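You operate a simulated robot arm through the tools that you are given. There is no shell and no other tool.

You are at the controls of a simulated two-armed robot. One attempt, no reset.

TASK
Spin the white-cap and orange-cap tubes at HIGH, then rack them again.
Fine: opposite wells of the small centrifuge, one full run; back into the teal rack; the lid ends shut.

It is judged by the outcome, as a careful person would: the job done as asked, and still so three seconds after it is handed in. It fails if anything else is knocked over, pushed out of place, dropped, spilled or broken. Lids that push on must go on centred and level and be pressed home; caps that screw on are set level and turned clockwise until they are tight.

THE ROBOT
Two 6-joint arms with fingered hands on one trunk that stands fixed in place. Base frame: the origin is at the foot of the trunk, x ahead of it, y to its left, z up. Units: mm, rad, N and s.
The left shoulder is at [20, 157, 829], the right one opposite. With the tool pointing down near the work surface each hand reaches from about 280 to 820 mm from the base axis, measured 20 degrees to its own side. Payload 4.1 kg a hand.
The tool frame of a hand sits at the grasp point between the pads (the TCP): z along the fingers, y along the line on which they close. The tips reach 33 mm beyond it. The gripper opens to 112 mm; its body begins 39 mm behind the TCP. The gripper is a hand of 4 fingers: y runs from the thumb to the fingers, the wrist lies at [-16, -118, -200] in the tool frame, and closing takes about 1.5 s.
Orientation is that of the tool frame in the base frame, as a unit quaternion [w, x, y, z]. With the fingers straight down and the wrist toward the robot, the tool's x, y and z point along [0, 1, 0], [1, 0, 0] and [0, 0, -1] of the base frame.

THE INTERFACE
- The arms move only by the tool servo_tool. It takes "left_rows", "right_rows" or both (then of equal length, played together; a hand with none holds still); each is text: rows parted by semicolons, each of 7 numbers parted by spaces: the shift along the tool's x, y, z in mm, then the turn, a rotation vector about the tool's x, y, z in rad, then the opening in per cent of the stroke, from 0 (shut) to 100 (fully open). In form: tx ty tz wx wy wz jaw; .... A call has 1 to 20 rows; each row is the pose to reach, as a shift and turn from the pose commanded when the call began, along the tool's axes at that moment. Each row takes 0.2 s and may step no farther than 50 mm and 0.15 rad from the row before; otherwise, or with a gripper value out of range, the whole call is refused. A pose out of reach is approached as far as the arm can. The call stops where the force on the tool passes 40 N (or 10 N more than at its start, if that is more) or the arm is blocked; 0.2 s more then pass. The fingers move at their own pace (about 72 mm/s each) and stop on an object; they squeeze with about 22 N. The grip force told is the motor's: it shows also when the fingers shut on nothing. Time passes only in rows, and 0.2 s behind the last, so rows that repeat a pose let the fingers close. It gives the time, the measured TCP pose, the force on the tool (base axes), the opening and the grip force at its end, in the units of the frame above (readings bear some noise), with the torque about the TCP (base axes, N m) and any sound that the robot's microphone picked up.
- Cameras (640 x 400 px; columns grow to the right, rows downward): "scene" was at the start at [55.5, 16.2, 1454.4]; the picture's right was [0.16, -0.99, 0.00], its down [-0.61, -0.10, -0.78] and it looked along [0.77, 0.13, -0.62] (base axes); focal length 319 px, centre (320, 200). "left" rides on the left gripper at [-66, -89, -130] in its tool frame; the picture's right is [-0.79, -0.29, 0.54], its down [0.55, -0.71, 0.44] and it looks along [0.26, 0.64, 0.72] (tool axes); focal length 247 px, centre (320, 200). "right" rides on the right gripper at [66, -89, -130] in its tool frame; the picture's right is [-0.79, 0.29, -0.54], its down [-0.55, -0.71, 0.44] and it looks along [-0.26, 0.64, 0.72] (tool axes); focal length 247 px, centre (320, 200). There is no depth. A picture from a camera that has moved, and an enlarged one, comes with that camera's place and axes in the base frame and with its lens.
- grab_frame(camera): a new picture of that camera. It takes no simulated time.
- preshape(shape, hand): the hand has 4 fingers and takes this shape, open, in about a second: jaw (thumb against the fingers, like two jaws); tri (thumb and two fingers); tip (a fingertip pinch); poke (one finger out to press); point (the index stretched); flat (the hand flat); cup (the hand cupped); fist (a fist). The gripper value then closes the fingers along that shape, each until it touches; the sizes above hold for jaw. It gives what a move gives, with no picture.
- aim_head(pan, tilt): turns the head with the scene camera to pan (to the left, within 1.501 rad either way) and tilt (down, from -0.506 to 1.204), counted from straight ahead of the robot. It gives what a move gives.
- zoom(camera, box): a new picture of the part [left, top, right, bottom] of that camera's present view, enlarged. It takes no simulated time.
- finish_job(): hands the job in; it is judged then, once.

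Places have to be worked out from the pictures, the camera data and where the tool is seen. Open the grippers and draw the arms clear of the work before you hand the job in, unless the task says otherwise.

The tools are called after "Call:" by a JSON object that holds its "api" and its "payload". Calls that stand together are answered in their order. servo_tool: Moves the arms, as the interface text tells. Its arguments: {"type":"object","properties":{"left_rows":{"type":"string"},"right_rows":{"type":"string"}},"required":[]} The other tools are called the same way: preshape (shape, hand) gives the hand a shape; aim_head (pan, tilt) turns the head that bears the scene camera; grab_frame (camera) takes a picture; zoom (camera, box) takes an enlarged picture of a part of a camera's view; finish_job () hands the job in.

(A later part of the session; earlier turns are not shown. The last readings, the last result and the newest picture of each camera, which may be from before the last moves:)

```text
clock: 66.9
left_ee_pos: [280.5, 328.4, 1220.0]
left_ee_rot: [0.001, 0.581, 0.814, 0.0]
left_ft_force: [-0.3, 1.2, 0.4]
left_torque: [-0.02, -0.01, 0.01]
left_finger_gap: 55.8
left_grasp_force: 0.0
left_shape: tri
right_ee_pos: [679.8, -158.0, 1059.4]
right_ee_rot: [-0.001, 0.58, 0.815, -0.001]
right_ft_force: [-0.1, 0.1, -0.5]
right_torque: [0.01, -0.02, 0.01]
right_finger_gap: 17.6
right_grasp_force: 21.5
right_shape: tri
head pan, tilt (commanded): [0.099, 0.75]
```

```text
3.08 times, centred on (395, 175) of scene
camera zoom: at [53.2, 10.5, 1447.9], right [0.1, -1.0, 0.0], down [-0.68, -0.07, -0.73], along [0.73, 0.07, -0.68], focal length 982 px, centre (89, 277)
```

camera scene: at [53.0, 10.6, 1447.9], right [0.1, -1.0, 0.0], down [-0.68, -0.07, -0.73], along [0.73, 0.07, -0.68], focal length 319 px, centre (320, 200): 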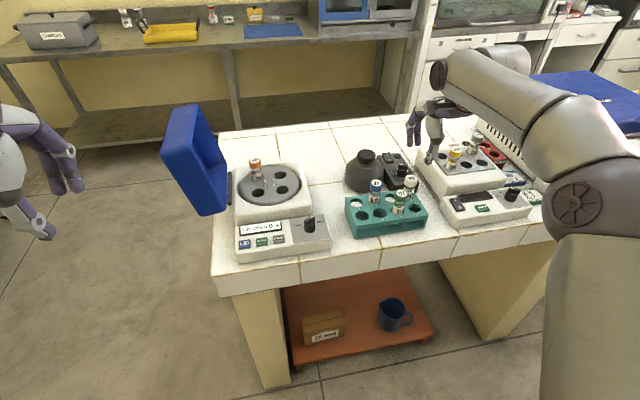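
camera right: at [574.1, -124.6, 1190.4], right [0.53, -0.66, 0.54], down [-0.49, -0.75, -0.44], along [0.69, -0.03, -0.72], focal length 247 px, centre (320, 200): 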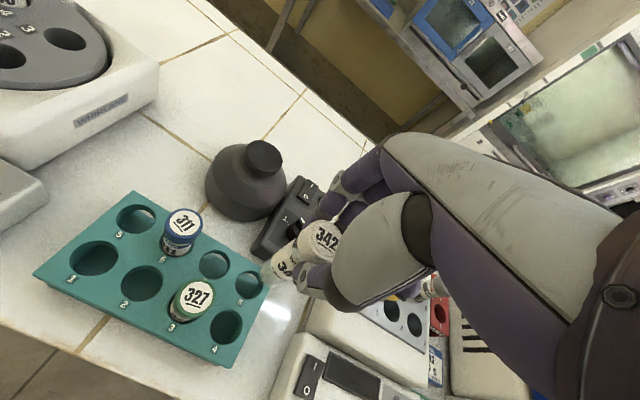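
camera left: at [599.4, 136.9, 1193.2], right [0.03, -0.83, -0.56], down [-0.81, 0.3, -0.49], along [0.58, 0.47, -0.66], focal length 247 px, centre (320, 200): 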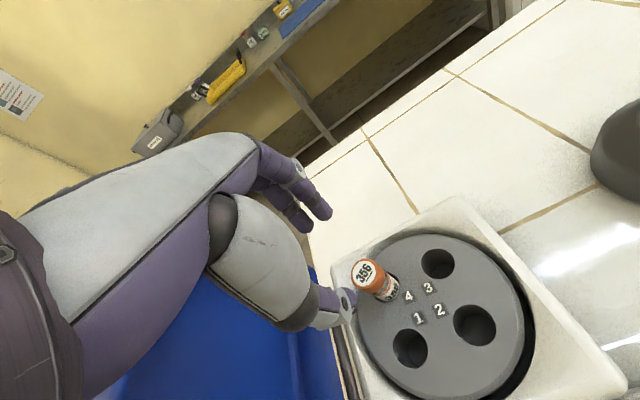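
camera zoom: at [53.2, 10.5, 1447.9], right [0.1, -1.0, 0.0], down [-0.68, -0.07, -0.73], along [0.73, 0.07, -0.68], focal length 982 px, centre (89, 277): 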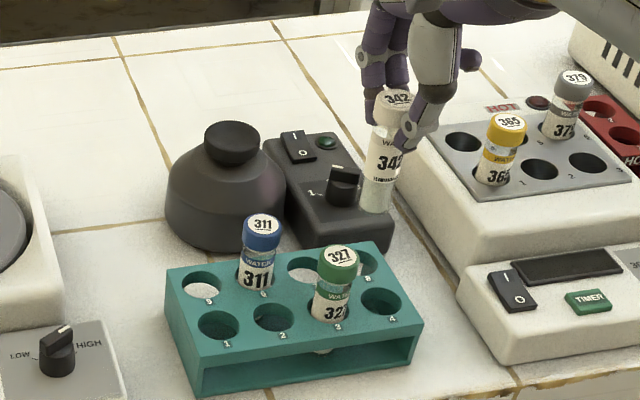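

The white tube is out, hanging clear. I carry it around in front of the other tubes to a hover short of rotor well 2, at (625, 157, 1050), turning to yaw 30°.

Call:
{"api": "servo_tool", "payload": {"right_rows": "33 -20.4 -6.5 0 0 0 0; 65.9 -40.7 -13 0 0 0 0; 98.9 -61.1 -19.5 0 0 0 0; 131.8 -81.4 -26 0 0 0 0; 168.4 -64.8 -24.8 0 0 -0.05 0; 205 -48.2 -23.5 0 0 -0.1 0; 241.6 -31.6 -22.3 0 0 -0.15 0; 278.2 -15 -21 0 0 -0.19 0; 290.7 6.9 -11 0 0 -0.19 0; 303.2 28.9 -1 0 0 -0.19 0; 315.7 50.8 9 0 0 -0.19 0; 315.7 50.8 9 0 0 -0.19 0"}}

Call:
{"api": "grab_frame", "payload": {"camera": "right"}}

Call:
{"api": "grab_frame", "payload": {"camera": "scene"}}

Call:
{"api": "grab_frame", "payload": {"camera": "left"}}

```text
clock: 69.5
left_ee_pos: [279.9, 329.5, 1220.3]
left_ee_rot: [0.001, 0.581, 0.814, 0.0]
left_ft_force: [-0.8, -0.6, -1.1]
left_torque: [0.02, 0.02, 0.01]
left_finger_gap: 55.8
left_grasp_force: 0.1
left_shape: tri
right_ee_pos: [623.3, 158.3, 1048.2]
right_ee_rot: [0.001, 0.5, 0.866, 0.001]
right_ft_force: [0.4, 0.3, -0.4]
right_torque: [-0.01, -0.03, -0.02]
right_finger_gap: 17.3
right_grasp_force: 21.7
right_shape: tri
head pan, tilt (commanded): [0.099, 0.75]
```

```text
taken
camera right: at [514.1, 169.9, 1180.4], right [0.64, -0.54, 0.54], down [-0.34, -0.83, -0.44], along [0.69, 0.1, -0.72], focal length 247 px, centre (320, 200)
```

right: 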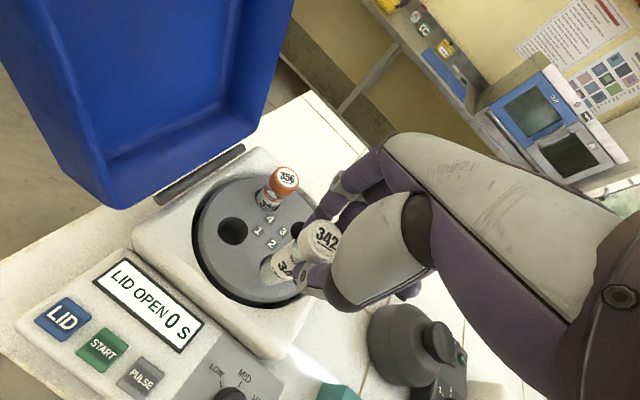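

```text
taken
camera scene: at [53.1, 10.4, 1447.9], right [0.1, -1.0, 0.0], down [-0.68, -0.07, -0.73], along [0.73, 0.07, -0.68], focal length 319 px, centre (320, 200)
```

scene: 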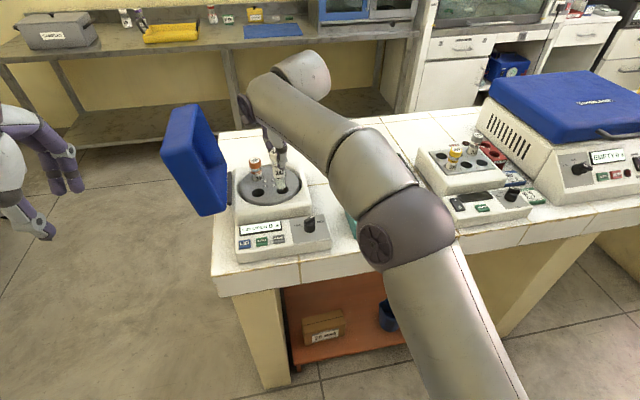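

```text
taken
camera left: at [217.0, 237.9, 1350.2], right [-0.01, -0.84, -0.54], down [-0.85, 0.29, -0.44], along [0.52, 0.45, -0.72], focal length 247 px, centre (320, 200)
```

left: 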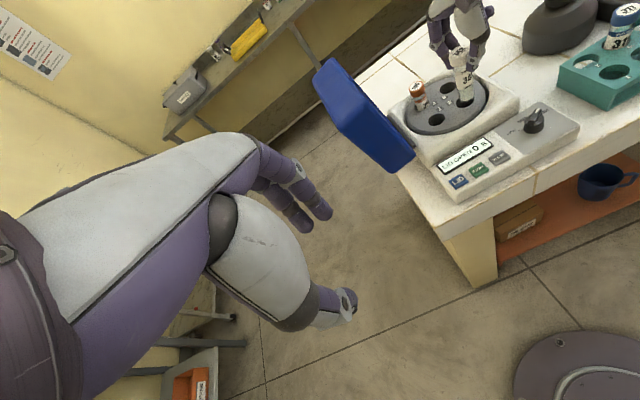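

All three cameras see the tube above the rotor. I enlarge each.

Call:
{"api": "zoom", "payload": {"camera": "scene", "box": [235, 140, 305, 210]}}

Call:
{"api": "zoom", "payload": {"camera": "right", "box": [190, 160, 350, 310]}}

Call:
{"api": "zoom", "payload": {"camera": "left", "box": [390, 30, 510, 150]}}

```text
5.71 times, centred on (270, 175) of scene
camera zoom: at [53.1, 10.4, 1447.9], right [0.1, -1.0, 0.0], down [-0.68, -0.07, -0.73], along [0.73, 0.07, -0.68], focal length 1824 px, centre (606, 343)
```

zoom: 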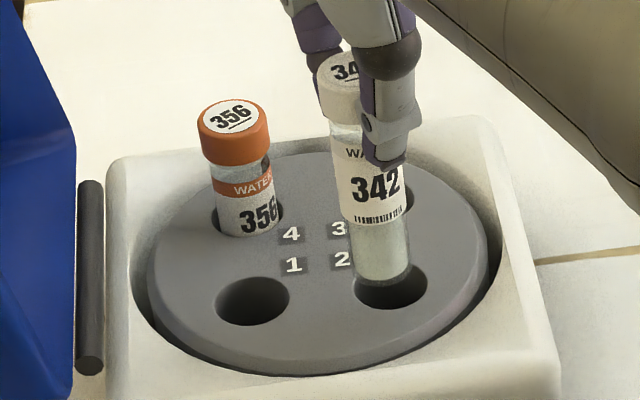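

```text
2.67 times, centred on (270, 235) of right
camera zoom: at [514.1, 169.9, 1180.4], right [0.64, -0.54, 0.54], down [-0.34, -0.83, -0.44], along [0.69, 0.1, -0.72], focal length 659 px, centre (453, 107)
```

zoom: 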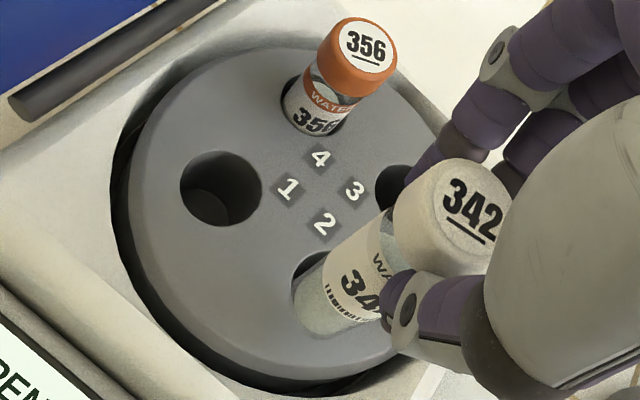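

```text
3.33 times, centred on (450, 90) of left
camera zoom: at [217.0, 237.9, 1350.2], right [-0.01, -0.84, -0.54], down [-0.85, 0.29, -0.44], along [0.52, 0.45, -0.72], focal length 823 px, centre (-113, 567)
```

zoom: 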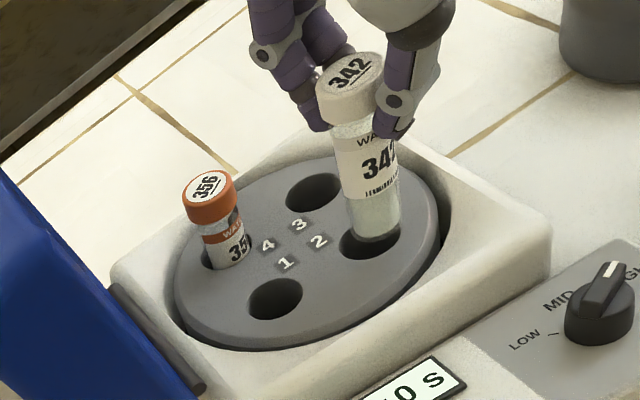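

The white tube leans about 5° the same way (bottom toward the robot), and its end is ~8 mm short of well 2. The same tilt of -0.085 rad should cure both; I apply it and look again.

Call:
{"api": "servo_tool", "payload": {"right_rows": "0 0 0 -0.03 0 0 0; 0 0 0 -0.06 0 0 0; 0 0 0 -0.085 0 0 0; 0 0 0 -0.085 0 0 0"}}

Call:
{"api": "zoom", "payload": {"camera": "scene", "box": [235, 140, 305, 210]}}

Call:
{"api": "zoom", "payload": {"camera": "right", "box": [190, 160, 350, 310]}}

Call:
{"api": "zoom", "payload": {"camera": "left", "box": [390, 30, 510, 150]}}

```text
clock: 70.5
left_ee_pos: [280.9, 330.4, 1221.6]
left_ee_rot: [0.001, 0.581, 0.814, 0.0]
left_ft_force: [0.1, -0.9, -0.3]
left_torque: [0.01, 0.0, 0.04]
left_finger_gap: 55.5
left_grasp_force: 0.1
left_shape: tri
right_ee_pos: [624.5, 157.7, 1049.7]
right_ee_rot: [0.021, 0.501, 0.865, 0.037]
right_ft_force: [0.0, -0.2, -0.5]
right_torque: [-0.01, 0.0, 0.0]
right_finger_gap: 17.2
right_grasp_force: 21.7
right_shape: tri
head pan, tilt (commanded): [0.099, 0.75]
```

```text
5.71 times, centred on (270, 175) of scene
camera zoom: at [53.2, 10.6, 1447.9], right [0.1, -1.0, 0.0], down [-0.68, -0.07, -0.73], along [0.73, 0.07, -0.68], focal length 1824 px, centre (606, 343)
```

zoom: 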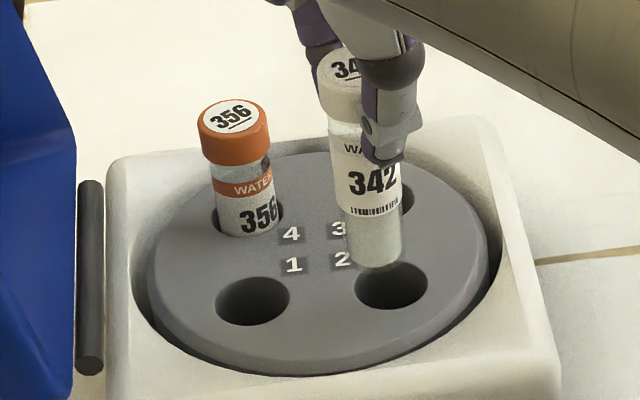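

```text
2.67 times, centred on (270, 235) of right
camera zoom: at [505.6, 164.6, 1172.7], right [0.6, -0.57, 0.56], down [-0.31, -0.81, -0.49], along [0.74, 0.13, -0.66], focal length 659 px, centre (453, 107)
```

zoom: 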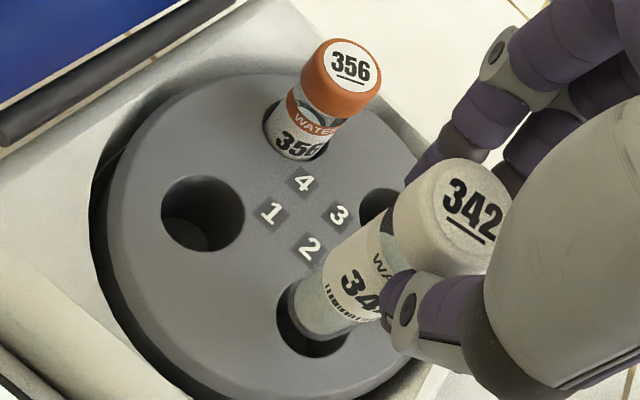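

```text
3.33 times, centred on (450, 90) of left
camera zoom: at [217.1, 238.1, 1350.1], right [-0.01, -0.84, -0.54], down [-0.85, 0.29, -0.44], along [0.52, 0.45, -0.72], focal length 823 px, centre (-113, 567)
```

zoom: 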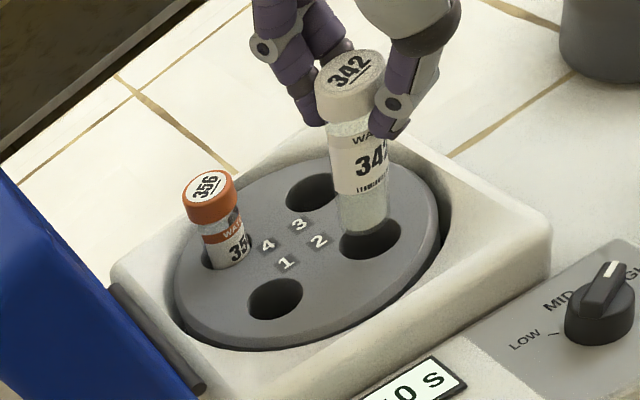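

Upright now. The three views agree on moving about (+7.5, -2.5) mm to centre over well 2. I do so and lower 12 mm.

Call:
{"api": "servo_tool", "payload": {"right_rows": "-2 2.5 0 0 0 0 0; -4 4.7 2 0 0 0 0; -5.9 5.2 5 0 0 0 0; -5.9 4.7 9 0 0 0 0; -5.9 4.2 12.4 0 0 0 0; -5.9 4.2 12.4 0 0 0 0"}}

Call:
{"api": "zoom", "payload": {"camera": "scene", "box": [255, 150, 305, 200]}}

Call:
{"api": "zoom", "payload": {"camera": "right", "box": [220, 200, 340, 310]}}

Call:
{"api": "zoom", "payload": {"camera": "left", "box": [420, 50, 490, 120]}}

```text
clock: 71.9
left_ee_pos: [280.8, 329.2, 1220.7]
left_ee_rot: [0.0, 0.581, 0.814, 0.0]
left_ft_force: [0.1, 0.5, 0.0]
left_torque: [0.02, -0.04, -0.01]
left_finger_gap: 55.7
left_grasp_force: 0.0
left_shape: tri
right_ee_pos: [631.7, 154.9, 1037.4]
right_ee_rot: [0.022, 0.5, 0.865, 0.037]
right_ft_force: [0.1, -0.1, -0.9]
right_torque: [-0.02, -0.02, 0.03]
right_finger_gap: 17.2
right_grasp_force: 21.7
right_shape: tri
head pan, tilt (commanded): [0.099, 0.75]
```

```text
8.00 times, centred on (280, 175) of scene
camera zoom: at [53.2, 10.5, 1447.9], right [0.1, -1.0, 0.0], down [-0.68, -0.07, -0.73], along [0.73, 0.07, -0.68], focal length 2554 px, centre (640, 400)
```

zoom: 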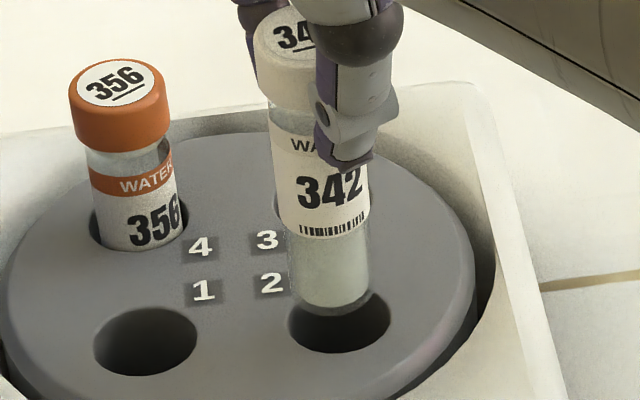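

```text
3.64 times, centred on (280, 255) of right
camera zoom: at [513.2, 162.4, 1161.1], right [0.6, -0.57, 0.56], down [-0.31, -0.81, -0.49], along [0.74, 0.13, -0.66], focal length 898 px, centre (466, 0)
```

zoom: 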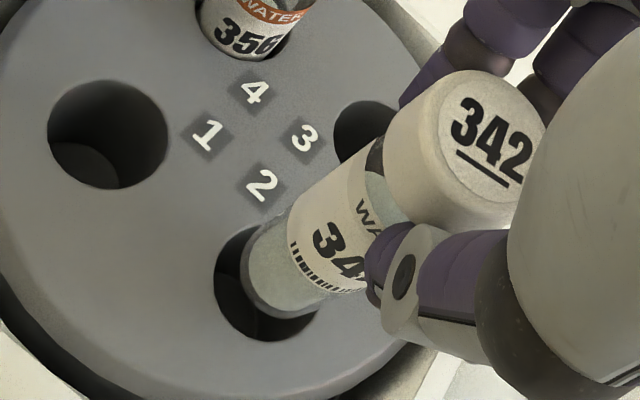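

```text
5.71 times, centred on (455, 85) of left
camera zoom: at [217.1, 238.0, 1350.1], right [-0.01, -0.84, -0.54], down [-0.85, 0.29, -0.44], along [0.52, 0.45, -0.72], focal length 1411 px, centre (-451, 857)
```

zoom: 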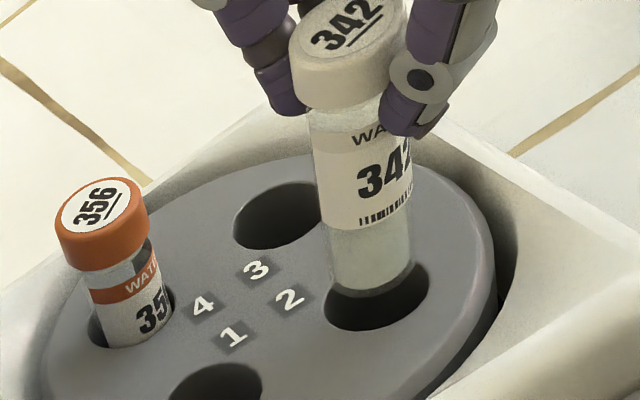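

The end is now within ~3 mm of well 2's centre; I add (+2.5, -1.5) mm and lower 9 mm to just above the rim.

Call:
{"api": "servo_tool", "payload": {"right_rows": "-1.3 0.7 0 0 0 0 0; -2.55 1.2 3 0 0 0 0; -2.55 0.9 6 0 0 0 0; -2.55 0.64 9.1 0 0 0 0; -2.55 0.64 9.1 0 0 0 0"}}

Call:
{"api": "zoom", "payload": {"camera": "scene", "box": [260, 155, 300, 195]}}

Call:
{"api": "zoom", "payload": {"camera": "right", "box": [230, 220, 320, 300]}}

Call:
{"api": "zoom", "payload": {"camera": "left", "box": [430, 60, 490, 120]}}

```text
clock: 73.1
left_ee_pos: [281.4, 329.6, 1221.1]
left_ee_rot: [0.001, 0.581, 0.814, 0.001]
left_ft_force: [0.2, 1.1, -0.5]
left_torque: [-0.01, 0.01, -0.02]
left_finger_gap: 55.7
left_grasp_force: 0.0
left_shape: tri
right_ee_pos: [634.7, 154.0, 1028.1]
right_ee_rot: [0.022, 0.5, 0.865, 0.037]
right_ft_force: [-0.4, 0.2, -1.1]
right_torque: [0.0, -0.03, 0.01]
right_finger_gap: 17.2
right_grasp_force: 22.3
right_shape: tri
head pan, tilt (commanded): [0.099, 0.75]
```

```text
10.00 times, centred on (280, 175) of scene
camera zoom: at [53.2, 10.5, 1447.9], right [0.1, -1.0, 0.0], down [-0.68, -0.07, -0.73], along [0.73, 0.07, -0.68], focal length 3192 px, centre (720, 450)
```

zoom: 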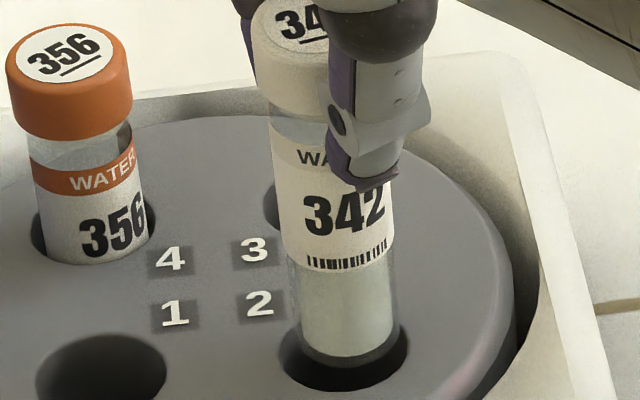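

```text
5.00 times, centred on (275, 260) of right
camera zoom: at [515.7, 160.7, 1151.9], right [0.6, -0.57, 0.56], down [-0.31, -0.81, -0.49], along [0.74, 0.13, -0.66], focal length 1235 px, centre (545, -100)
```

zoom: 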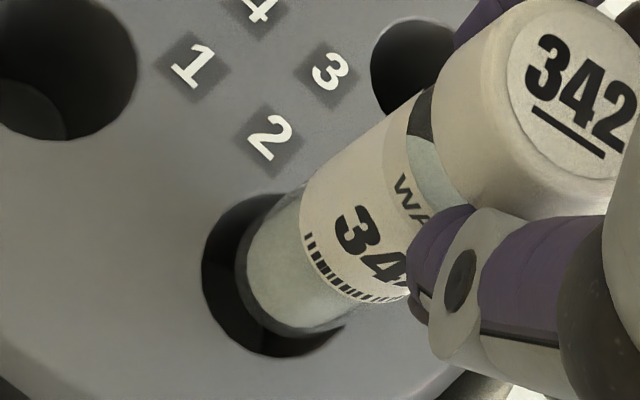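

```text
6.67 times, centred on (460, 90) of left
camera zoom: at [217.1, 238.0, 1350.1], right [-0.01, -0.84, -0.54], down [-0.85, 0.29, -0.44], along [0.52, 0.45, -0.72], focal length 1646 px, centre (-613, 933)
```

zoom: 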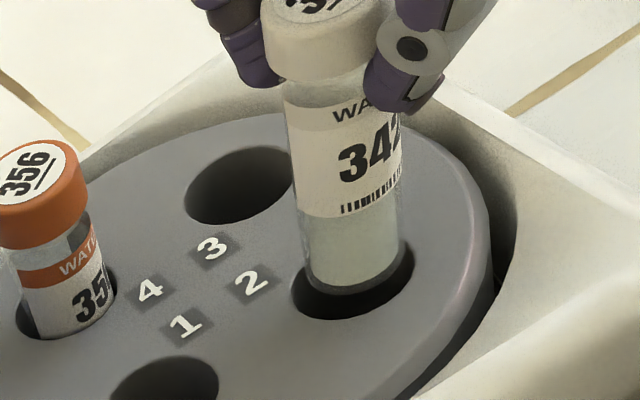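

The tube is centred over well 2 in all three views. I lower 12 mm in 2–3 mm steps, watching the force.

Call:
{"api": "servo_tool", "payload": {"right_rows": "0.5 -0.3 2 0 0 0 0; 0.5 -0.5 5 0 0 0 0; 0.5 -0.7 7.5 0 0 0 0; 0.5 -0.9 10 0 0 0 0; 0.5 -1.1 12.5 0 0 0 0"}}

Call:
{"api": "zoom", "payload": {"camera": "scene", "box": [260, 155, 300, 195]}}

Call:
{"api": "zoom", "payload": {"camera": "left", "box": [430, 60, 490, 120]}}

```text
clock: 74.3
left_ee_pos: [281.0, 328.8, 1219.5]
left_ee_rot: [0.0, 0.58, 0.814, 0.0]
left_ft_force: [0.3, 0.2, 0.7]
left_torque: [0.01, -0.01, -0.02]
left_finger_gap: 55.5
left_grasp_force: 0.1
left_shape: tri
right_ee_pos: [634.2, 154.7, 1015.8]
right_ee_rot: [0.021, 0.5, 0.865, 0.036]
right_ft_force: [-0.1, 0.7, -1.0]
right_torque: [-0.02, -0.01, 0.0]
right_finger_gap: 17.1
right_grasp_force: 22.0
right_shape: tri
head pan, tilt (commanded): [0.099, 0.75]
```

```text
10.00 times, centred on (280, 175) of scene
camera zoom: at [53.2, 10.5, 1447.9], right [0.1, -1.0, 0.0], down [-0.68, -0.07, -0.73], along [0.73, 0.07, -0.68], focal length 3192 px, centre (720, 450)
```

zoom: 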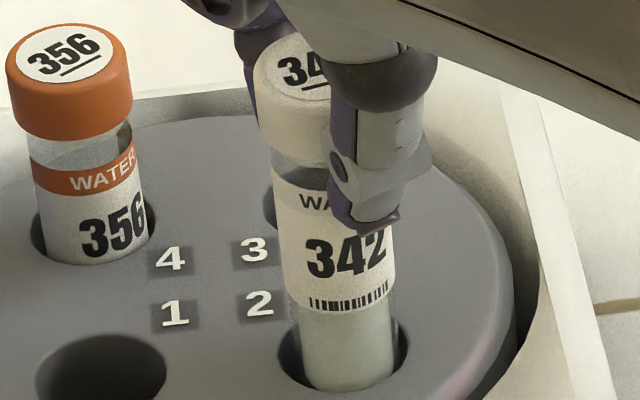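

```text
6.67 times, centred on (460, 90) of left
camera zoom: at [217.1, 238.0, 1350.1], right [-0.01, -0.84, -0.54], down [-0.85, 0.29, -0.44], along [0.52, 0.45, -0.72], focal length 1646 px, centre (-613, 933)
```

zoom: 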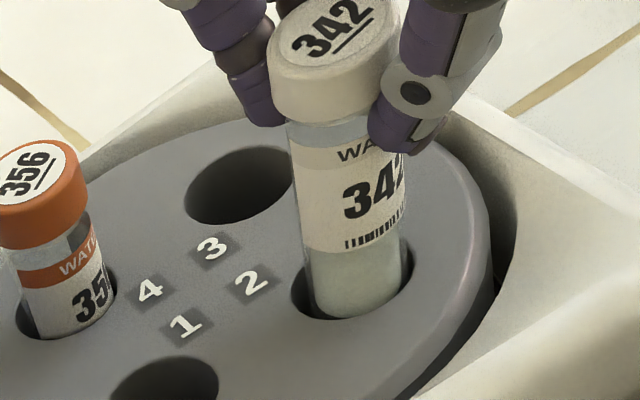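

It is in the well with no force. I lower on by 27 mm.

Call:
{"api": "servo_tool", "payload": {"right_rows": "0 -0.25 3 0 0 0 0; 0 -0.5 6 0 0 0 0; 0 -0.75 9 0 0 0 0; 0 -1 12 0 0 0 0; 0 -1.3 15 0 0 0 0; 0 -1.5 18 0 0 0 0; 0 -1.8 21 0 0 0 0; 0 -2 24 0 0 0 0; 0 -2.3 27 0 0 0 0"}}

Call:
{"api": "zoom", "payload": {"camera": "scene", "box": [260, 155, 300, 195]}}

Call:
{"api": "zoom", "payload": {"camera": "left", "box": [430, 60, 490, 120]}}

```text
clock: 76.3
left_ee_pos: [280.5, 329.2, 1220.6]
left_ee_rot: [0.0, 0.58, 0.814, 0.0]
left_ft_force: [0.1, 0.2, -0.5]
left_torque: [-0.03, 0.0, 0.0]
left_finger_gap: 55.8
left_grasp_force: 0.0
left_shape: tri
right_ee_pos: [635.9, 154.8, 988.1]
right_ee_rot: [0.021, 0.5, 0.865, 0.037]
right_ft_force: [1.0, 0.4, -3.5]
right_torque: [-0.05, 0.07, -0.01]
right_finger_gap: 17.3
right_grasp_force: 22.5
right_shape: tri
head pan, tilt (commanded): [0.099, 0.75]
```

```text
10.00 times, centred on (280, 175) of scene
camera zoom: at [53.3, 10.6, 1447.9], right [0.1, -1.0, 0.0], down [-0.68, -0.07, -0.73], along [0.73, 0.07, -0.68], focal length 3192 px, centre (720, 450)
```

zoom: 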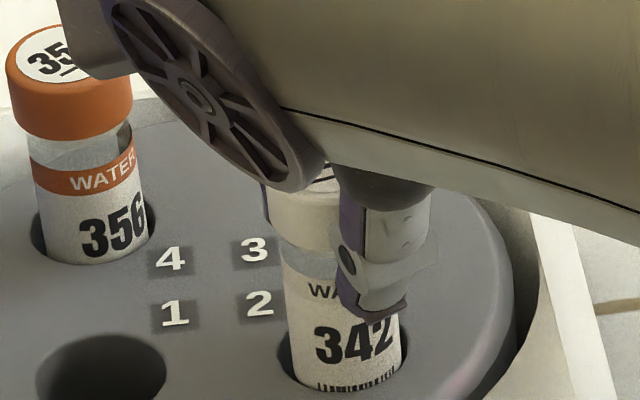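

```text
6.67 times, centred on (460, 90) of left
camera zoom: at [217.2, 238.1, 1350.1], right [-0.01, -0.84, -0.54], down [-0.85, 0.29, -0.44], along [0.52, 0.45, -0.72], focal length 1646 px, centre (-613, 933)
```

zoom: 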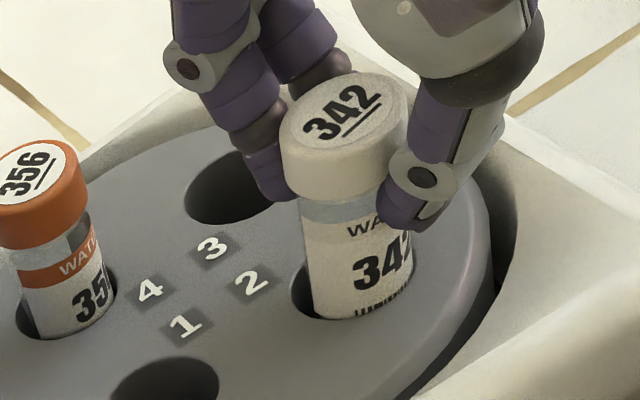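

About 8–10 mm remain. I lower in 2 mm steps until it seats.

Call:
{"api": "servo_tool", "payload": {"right_rows": "0 -0.2 2 0 0 0 0; 0 -0.4 4 0 0 0 0; 0 -0.5 6 0 0 0 0; 0 -0.7 8 0 0 0 0; 0 -0.85 10 0 0 0 0"}}

Call:
{"api": "zoom", "payload": {"camera": "left", "box": [430, 60, 490, 120]}}

```text
clock: 77.5
left_ee_pos: [280.7, 330.7, 1220.8]
left_ee_rot: [0.0, 0.581, 0.814, 0.0]
left_ft_force: [-0.5, -0.7, 0.0]
left_torque: [0.01, -0.02, -0.02]
left_finger_gap: 55.4
left_grasp_force: 0.1
left_shape: tri
right_ee_pos: [634.6, 154.4, 979.0]
right_ee_rot: [0.021, 0.5, 0.865, 0.038]
right_ft_force: [2.7, 0.3, 3.3]
right_torque: [0.03, -0.07, 0.01]
right_finger_gap: 17.4
right_grasp_force: 21.7
right_shape: tri
head pan, tilt (commanded): [0.099, 0.75]
```

```text
6.67 times, centred on (460, 90) of left
camera zoom: at [217.1, 238.0, 1350.1], right [-0.01, -0.84, -0.54], down [-0.85, 0.29, -0.44], along [0.52, 0.45, -0.72], focal length 1646 px, centre (-613, 933)
```

zoom: 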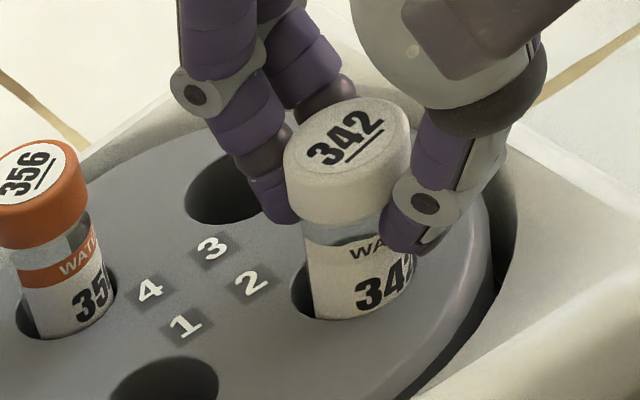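

Light contact (3 N) begins at z 979. I press 3 mm more to confirm it is seated.

Call:
{"api": "servo_tool", "payload": {"right_rows": "0 -0.15 2 0 0 0 0; 0 -0.3 3.5 0 0 0 0"}}

```text
clock: 78.1
left_ee_pos: [281.3, 329.3, 1221.0]
left_ee_rot: [0.0, 0.58, 0.815, 0.0]
left_ft_force: [0.3, 0.4, -0.7]
left_torque: [0.01, 0.0, 0.0]
left_finger_gap: 55.6
left_grasp_force: 0.1
left_shape: tri
right_ee_pos: [635.4, 154.5, 977.5]
right_ee_rot: [0.023, 0.5, 0.865, 0.04]
right_ft_force: [2.3, -0.5, 20.9]
right_torque: [0.05, -0.06, 0.0]
right_finger_gap: 18.6
right_grasp_force: 21.6
right_shape: tri
head pan, tilt (commanded): [0.099, 0.75]
```

Seated (21 N). I relieve, open, and rise straight up.

Call:
{"api": "servo_tool", "payload": {"right_rows": "0 0.3 -3.5 0 0 0 0; 0 0.3 -3.5 0 0 0 20; 0 0.3 -3.5 0 0 0 42; 0 0.3 -3.5 0 0 0 48; 0 0.3 -3.5 0 0 0 48; 0 1.5 -18 0 0 0 48; 0 3.4 -40 0 0 0 48; 0 5.5 -65 0 0 0 48"}}

Call:
{"api": "zoom", "payload": {"camera": "left", "box": [390, 30, 510, 150]}}

Call:
{"api": "zoom", "payload": {"camera": "right", "box": [150, 130, 400, 330]}}

```text
clock: 79.9
left_ee_pos: [281.1, 329.9, 1220.4]
left_ee_rot: [0.0, 0.581, 0.814, 0.0]
left_ft_force: [-0.4, 0.2, 0.6]
left_torque: [0.01, -0.01, 0.0]
left_finger_gap: 55.4
left_grasp_force: 0.1
left_shape: tri
right_ee_pos: [632.2, 155.6, 1040.4]
right_ee_rot: [0.021, 0.499, 0.865, 0.036]
right_ft_force: [0.7, 0.2, 0.4]
right_torque: [0.04, -0.02, 0.0]
right_finger_gap: 53.2
right_grasp_force: 0.1
right_shape: tri
head pan, tilt (commanded): [0.099, 0.75]
```

```text
3.33 times, centred on (450, 90) of left
camera zoom: at [217.2, 238.0, 1350.1], right [-0.01, -0.84, -0.54], down [-0.85, 0.29, -0.44], along [0.52, 0.45, -0.72], focal length 823 px, centre (-113, 567)
```

zoom: 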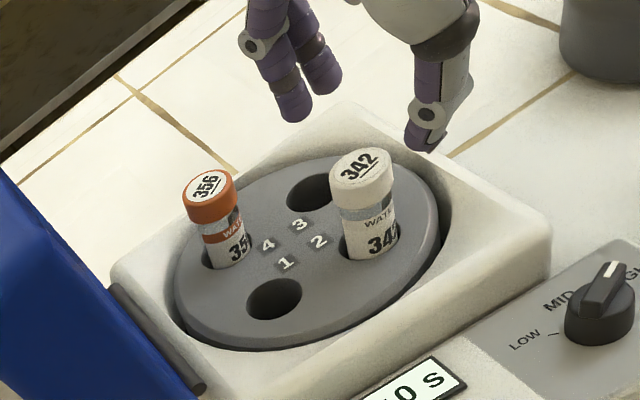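

```text
2.00 times, centred on (275, 230) of right
camera zoom: at [514.4, 161.8, 1163.4], right [0.6, -0.57, 0.56], down [-0.31, -0.81, -0.49], along [0.74, 0.13, -0.66], focal length 494 px, centre (410, 140)
```

zoom: 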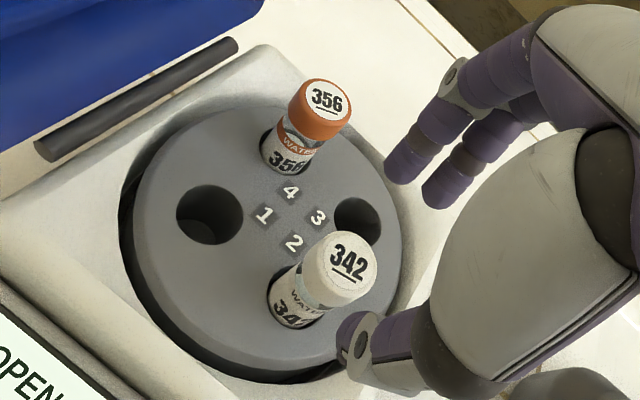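

Both tubes stand in opposite wells (2 and 4). I withdraw the right arm to its parking place.

Call:
{"api": "servo_tool", "payload": {"right_rows": "-13.6 -37.2 -17 0 0 0 48; -27.3 -74.4 -33 0.03 0 0 48; -40.9 -111.6 -47 0.06 0 0 48; -54.6 -148.8 -61 0.085 0 0 48; -68.2 -186 -76 0.085 0 0 48; -86.3 -223.7 -88.6 0.085 0 0 48; -104.5 -261.3 -101.3 0.085 0 0 48; -122.6 -299 -113.9 0.085 0 0 48; -140.7 -336.7 -126.5 0.085 0 0 48; -158.8 -374.3 -139.1 0.085 0 0 48; -177 -412 -151.8 0.085 0 0 48; -195.1 -449.6 -164.4 0.085 0 0 48; -213.2 -487.3 -177 0.085 0 0 48"}}

Call:
{"api": "preshape", "payload": {"shape": "fist", "hand": "left"}}

Call:
{"api": "grab_frame", "payload": {"camera": "scene"}}

Call:
{"api": "grab_frame", "payload": {"camera": "left"}}

Call:
{"api": "grab_frame", "payload": {"camera": "right"}}

```text
clock: 82.7
left_ee_pos: [281.5, 330.3, 1220.3]
left_ee_rot: [-0.001, 0.58, 0.814, 0.0]
left_ft_force: [0.7, 0.0, -1.1]
left_torque: [-0.01, 0.05, -0.04]
left_finger_gap: 55.8
left_grasp_force: 0.1
left_shape: tri
right_ee_pos: [307.4, -279.1, 1174.2]
right_ee_rot: [0.0, 0.5, 0.866, 0.0]
right_ft_force: [-0.2, 0.1, 0.2]
right_torque: [0.0, -0.01, 0.02]
right_finger_gap: 53.5
right_grasp_force: 0.0
right_shape: tri
head pan, tilt (commanded): [0.099, 0.75]
```

```text
clock: 83.6
left_ee_pos: [280.4, 331.3, 1220.0]
left_ee_rot: [0.0, 0.58, 0.814, 0.0]
left_ft_force: [0.6, -0.8, 0.8]
left_torque: [0.03, -0.02, -0.02]
left_finger_gap: 0.0
left_grasp_force: 0.0
left_shape: fist
right_ee_pos: [307.2, -277.3, 1173.9]
right_ee_rot: [0.0, 0.5, 0.866, 0.0]
right_ft_force: [0.3, 0.8, -0.1]
right_torque: [0.02, 0.02, 0.0]
right_finger_gap: 53.3
right_grasp_force: 0.1
right_shape: tri
head pan, tilt (commanded): [0.099, 0.75]
```

```text
taken
camera scene: at [53.2, 10.5, 1447.9], right [0.1, -1.0, 0.0], down [-0.68, -0.07, -0.73], along [0.73, 0.07, -0.68], focal length 319 px, centre (320, 200)
```

scene: 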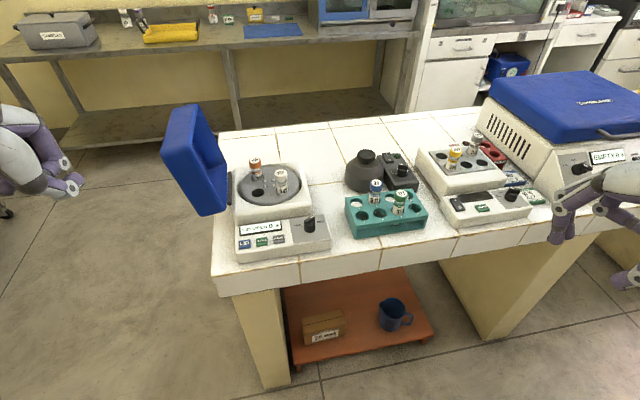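

```text
taken
camera left: at [217.1, 238.0, 1350.1], right [-0.01, -0.84, -0.54], down [-0.85, 0.29, -0.44], along [0.52, 0.45, -0.72], focal length 247 px, centre (320, 200)
```

left: 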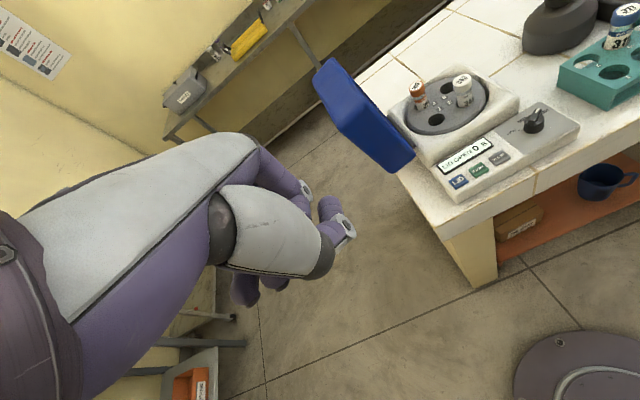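

```text
taken
camera right: at [197.3, -265.9, 1305.7], right [0.64, -0.54, 0.54], down [-0.34, -0.83, -0.44], along [0.69, 0.1, -0.72], focal length 247 px, centre (320, 200)
```

right: 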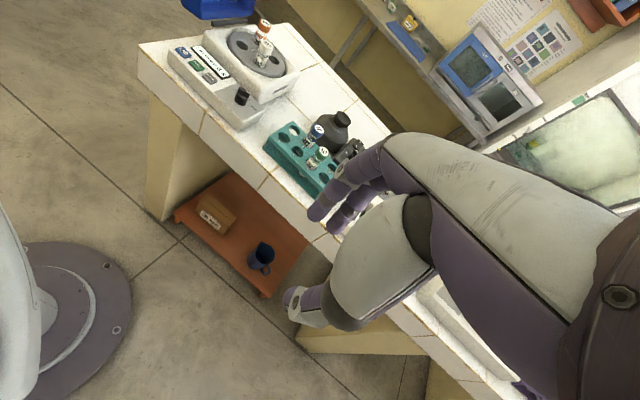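

The arms are parked. Now the lid: I enlarge it in all three cameras to work out its corners and hinge.

Call:
{"api": "zoom", "payload": {"camera": "scene", "box": [140, 80, 260, 230]}}

Call:
{"api": "zoom", "payload": {"camera": "left", "box": [290, 30, 530, 210]}}

Call:
{"api": "zoom", "payload": {"camera": "right", "box": [130, 0, 310, 130]}}

```text
2.67 times, centred on (200, 155) of scene
camera zoom: at [53.2, 10.5, 1447.9], right [0.1, -1.0, 0.0], down [-0.68, -0.07, -0.73], along [0.73, 0.07, -0.68], focal length 851 px, centre (640, 320)
```

zoom: 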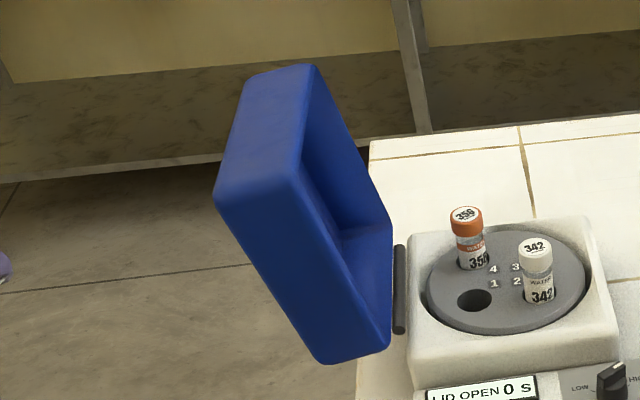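

```text
2.22 times, centred on (410, 120) of left
camera zoom: at [217.1, 238.0, 1350.1], right [-0.01, -0.84, -0.54], down [-0.85, 0.29, -0.44], along [0.52, 0.45, -0.72], focal length 549 px, centre (120, 378)
```

zoom: 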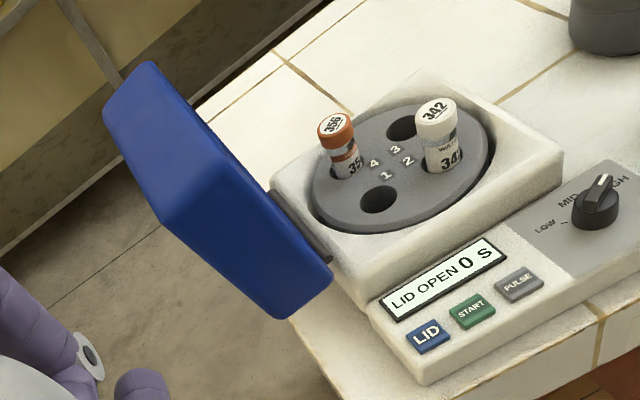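

```text
3.08 times, centred on (220, 65) of right
camera zoom: at [197.3, -265.9, 1305.7], right [0.64, -0.54, 0.54], down [-0.34, -0.83, -0.44], along [0.69, 0.1, -0.72], focal length 760 px, centre (628, 615)
```

zoom: 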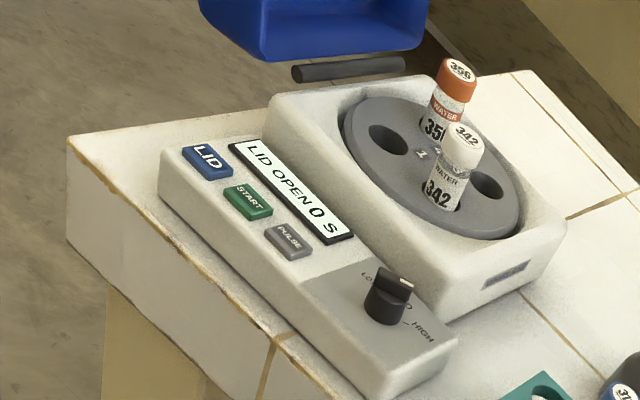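

I enlarge the lid more in the left camera to tell its faces apart.

Call:
{"api": "zoom", "payload": {"camera": "left", "box": [320, 45, 430, 185]}}

Call:
{"api": "zoom", "payload": {"camera": "scene", "box": [150, 95, 240, 225]}}

```text
2.86 times, centred on (375, 115) of left
camera zoom: at [217.1, 238.0, 1350.1], right [-0.01, -0.84, -0.54], down [-0.85, 0.29, -0.44], along [0.52, 0.45, -0.72], focal length 706 px, centre (163, 443)
```

zoom: 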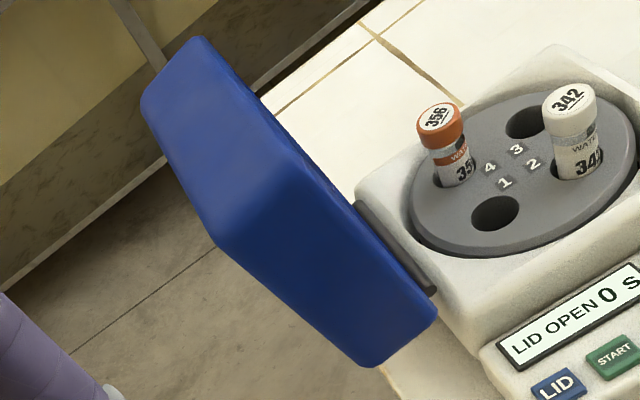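

```text
3.08 times, centred on (195, 160) of scene
camera zoom: at [53.2, 10.5, 1447.9], right [0.1, -1.0, 0.0], down [-0.68, -0.07, -0.73], along [0.73, 0.07, -0.68], focal length 982 px, centre (705, 323)
```

zoom: 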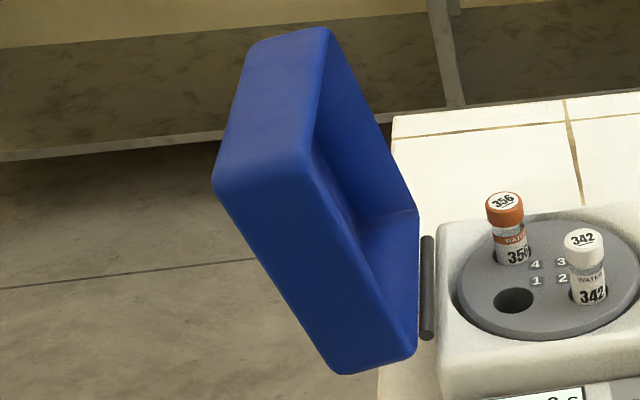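

Triangulated, the lid leans ~11° past upright: its outer top edge runs from about (524, 364, 1091) at the front to (676, 414) at the back, hinge at z≈925 about 98 mm left of the rotor axis. I bring the left hand, fingers closed, to the outer (left) side of the lid.

Call:
{"api": "preshape", "payload": {"shape": "tri", "hand": "left"}}

Call:
{"api": "servo_tool", "payload": {"left_rows": "16.3 37.1 10 0 0 0 30; 32.5 74.2 20 0 0 0 0; 48.8 111.3 30 0 0 0 0; 65.1 148.4 40 0 0 0 0; 52.7 178.2 56 0 0 0 0; 40.3 208 72 0 0 0 0; 27.9 237.7 88 0 0 0 0; 15.5 267.5 104 0 0 0 0; 3.1 297.3 120 0 0 0 0; 3.1 297.3 120 0 0 0 0"}}

Call:
{"api": "grab_frame", "payload": {"camera": "scene"}}

Call:
{"api": "grab_frame", "payload": {"camera": "left"}}

```text
clock: 84.5
left_ee_pos: [280.0, 330.0, 1220.3]
left_ee_rot: [0.0, 0.581, 0.814, 0.0]
left_ft_force: [-0.5, 0.3, -0.5]
left_torque: [0.0, -0.04, -0.01]
left_finger_gap: 111.7
left_grasp_force: 0.1
left_shape: tri
right_ee_pos: [307.3, -279.4, 1173.9]
right_ee_rot: [-0.001, 0.501, 0.866, 0.0]
right_ft_force: [0.5, 1.0, 1.1]
right_torque: [0.04, 0.01, 0.01]
right_finger_gap: 53.4
right_grasp_force: 0.0
right_shape: tri
head pan, tilt (commanded): [0.099, 0.75]
```

```text
clock: 86.7
left_ee_pos: [560.9, 430.2, 1100.9]
left_ee_rot: [0.0, 0.58, 0.814, 0.001]
left_ft_force: [-0.4, -0.5, -0.1]
left_torque: [-0.03, -0.01, 0.01]
left_finger_gap: 0.0
left_grasp_force: 22.5
left_shape: tri
right_ee_pos: [306.9, -277.8, 1175.6]
right_ee_rot: [0.001, 0.501, 0.866, -0.001]
right_ft_force: [-1.2, -0.1, -0.6]
right_torque: [-0.01, -0.01, 0.0]
right_finger_gap: 53.1
right_grasp_force: 0.1
right_shape: tri
head pan, tilt (commanded): [0.099, 0.75]
```

```text
taken
camera scene: at [53.0, 10.5, 1447.9], right [0.1, -1.0, 0.0], down [-0.68, -0.07, -0.73], along [0.73, 0.07, -0.68], focal length 319 px, centre (320, 200)
```

scene: 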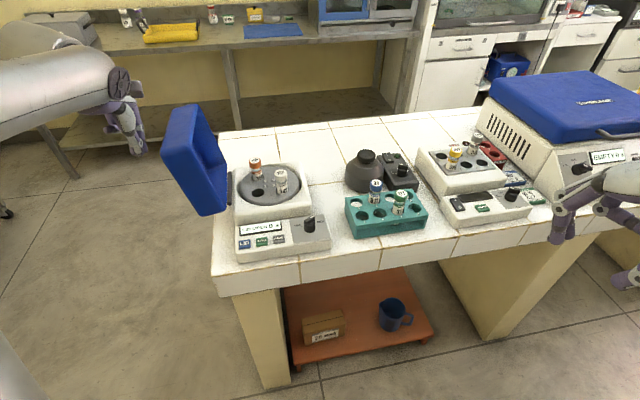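

```text
taken
camera left: at [497.5, 338.4, 1231.1], right [-0.01, -0.84, -0.54], down [-0.85, 0.29, -0.44], along [0.52, 0.45, -0.72], focal length 247 px, centre (320, 200)
```

left: 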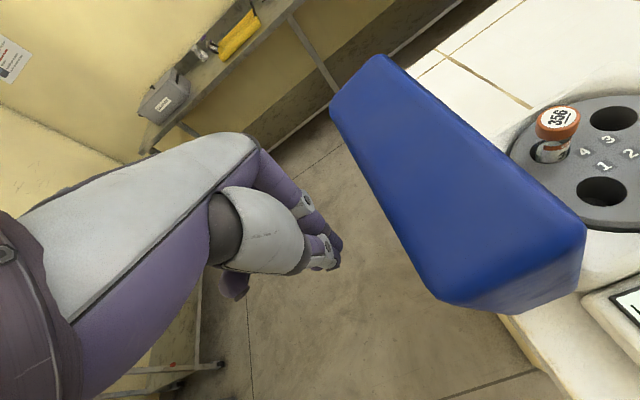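

The hand is beside the lid's outer face, about 30 mm off. I push it toward the right along the arc its edge will follow, up to about upright, then look.

Call:
{"api": "servo_tool", "payload": {"left_rows": "-15 0 0 0 0 0 0; -31 0 0 0 0 0 0; -45 0 -1 0 0 0 0; -59 0 -2 0 0 0 0; -72 0 -4 0 0 0 0; -85 0 -6 0 0 0 0; -98 0 -9 0 0 0 0; -111 0 -13 0 0 0 0; -124 0 -17 0 0 0 0"}}

Call:
{"api": "grab_frame", "payload": {"camera": "scene"}}

Call:
{"api": "grab_frame", "payload": {"camera": "left"}}

```text
clock: 88.7
left_ee_pos: [602.2, 311.8, 1117.4]
left_ee_rot: [0.001, 0.582, 0.813, 0.0]
left_ft_force: [-0.1, 0.9, 0.3]
left_torque: [0.04, 0.0, -0.01]
left_finger_gap: 0.1
left_grasp_force: 22.4
left_shape: tri
right_ee_pos: [307.0, -278.0, 1173.3]
right_ee_rot: [0.001, 0.5, 0.866, 0.0]
right_ft_force: [0.2, -0.2, -0.5]
right_torque: [0.0, -0.02, 0.01]
right_finger_gap: 53.3
right_grasp_force: 0.1
right_shape: tri
head pan, tilt (commanded): [0.099, 0.75]
```

```text
taken
camera scene: at [53.1, 10.7, 1447.9], right [0.1, -1.0, 0.0], down [-0.68, -0.07, -0.73], along [0.73, 0.07, -0.68], focal length 319 px, centre (320, 200)
```

scene: 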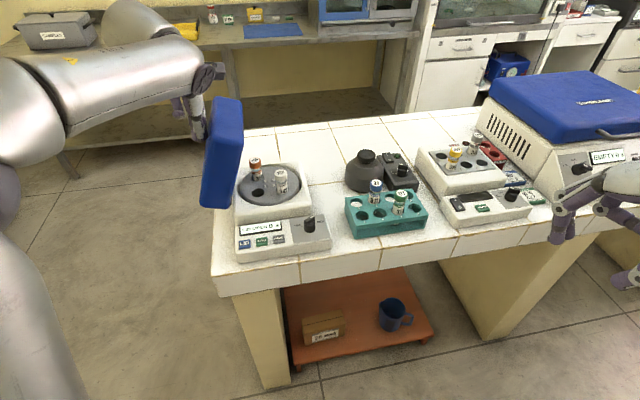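

```text
taken
camera left: at [538.2, 220.0, 1247.1], right [-0.01, -0.84, -0.54], down [-0.85, 0.29, -0.44], along [0.52, 0.45, -0.72], focal length 247 px, centre (320, 200)
```

left: 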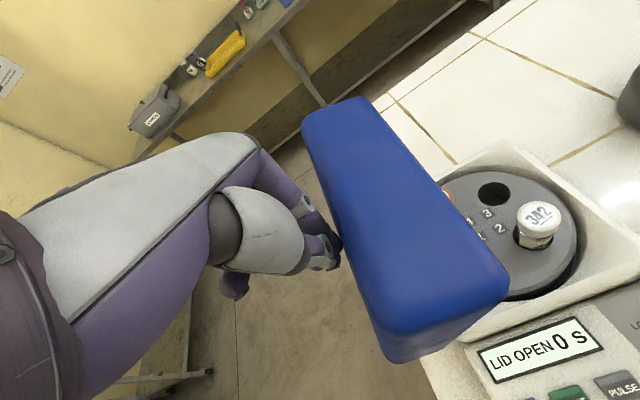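

The lid follows and stays where it is put. I continue along the arc past upright.

Call:
{"api": "servo_tool", "payload": {"left_rows": "-15 0 -0.5 0 0 0 0; -29.5 0 -0.5 0 0 0 0; -44 0 1.5 0 0 0 0; -58.8 0 4 0 0 0 0; -73 0 8.5 0 0 0 0; -86.6 0 13.7 0 0 0 0; -100 0 20.5 0 0 0 0; -112.2 0 28 0 0 0 0"}}

Call:
{"api": "grab_frame", "payload": {"camera": "scene"}}

Call:
{"api": "grab_frame", "payload": {"camera": "left"}}

```text
clock: 90.5
left_ee_pos: [638.1, 205.8, 1089.8]
left_ee_rot: [0.0, 0.58, 0.815, 0.0]
left_ft_force: [0.1, -0.2, 0.4]
left_torque: [-0.03, 0.02, 0.02]
left_finger_gap: 0.1
left_grasp_force: 22.4
left_shape: tri
right_ee_pos: [305.8, -278.8, 1174.7]
right_ee_rot: [0.0, 0.501, 0.866, 0.001]
right_ft_force: [-0.6, 0.7, 0.9]
right_torque: [-0.01, 0.03, 0.01]
right_finger_gap: 53.4
right_grasp_force: 0.0
right_shape: tri
head pan, tilt (commanded): [0.099, 0.75]
```

```text
taken
camera scene: at [53.1, 10.6, 1447.9], right [0.1, -1.0, 0.0], down [-0.68, -0.07, -0.73], along [0.73, 0.07, -0.68], focal length 319 px, centre (320, 200)
```

scene: 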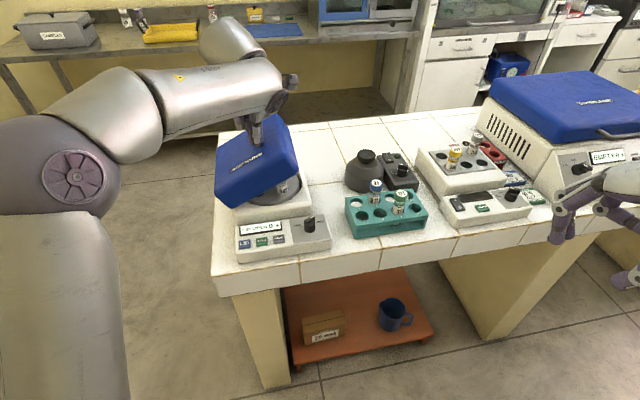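

```text
taken
camera left: at [575.0, 114.2, 1219.1], right [-0.01, -0.84, -0.54], down [-0.85, 0.29, -0.44], along [0.52, 0.45, -0.72], focal length 247 px, centre (320, 200)
```

left: 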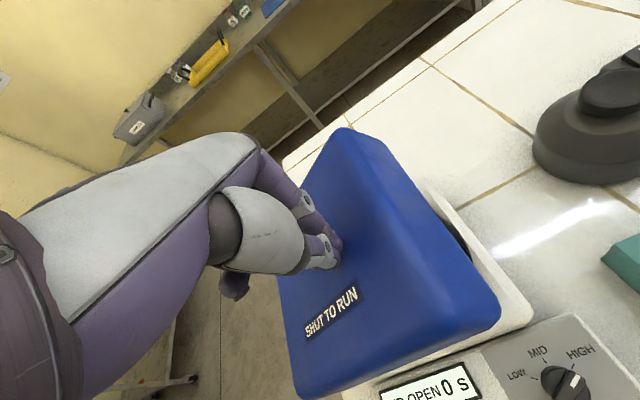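

The lid ("SHUT TO RUN") is two-thirds shut. I continue down the arc to nearly closed.

Call:
{"api": "servo_tool", "payload": {"left_rows": "-12 0 9 0 0 0 0; -23.3 0 18.6 0 0 0 0; -33.5 0 29.5 0 0 0 0; -42.7 0 41 0 0 0 0; -49 0 51 0 0 0 0; -53 0 57 0 0 0 0"}}

Call:
{"api": "grab_frame", "payload": {"camera": "scene"}}

Call:
{"api": "grab_frame", "payload": {"camera": "left"}}

```text
clock: 91.9
left_ee_pos: [655.5, 157.2, 1032.2]
left_ee_rot: [0.0, 0.581, 0.814, 0.0]
left_ft_force: [0.0, 0.1, 0.0]
left_torque: [-0.03, -0.03, 0.01]
left_finger_gap: 0.0
left_grasp_force: 22.4
left_shape: tri
right_ee_pos: [306.7, -278.4, 1175.5]
right_ee_rot: [0.0, 0.501, 0.865, -0.001]
right_ft_force: [0.2, 0.4, -0.3]
right_torque: [0.01, -0.02, 0.0]
right_finger_gap: 53.5
right_grasp_force: 0.0
right_shape: tri
head pan, tilt (commanded): [0.099, 0.75]
```

```text
taken
camera scene: at [53.1, 10.6, 1447.9], right [0.1, -1.0, 0.0], down [-0.68, -0.07, -0.73], along [0.73, 0.07, -0.68], focal length 319 px, centre (320, 200)
```

scene: 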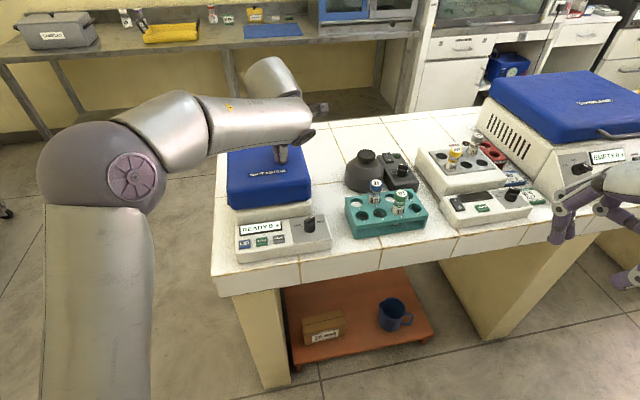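

```text
taken
camera left: at [592.6, 64.7, 1162.6], right [-0.01, -0.84, -0.54], down [-0.85, 0.29, -0.44], along [0.52, 0.45, -0.72], focal length 247 px, centre (320, 200)
```

left: 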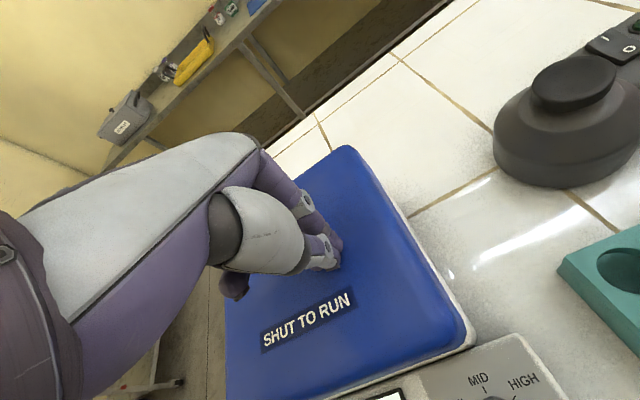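

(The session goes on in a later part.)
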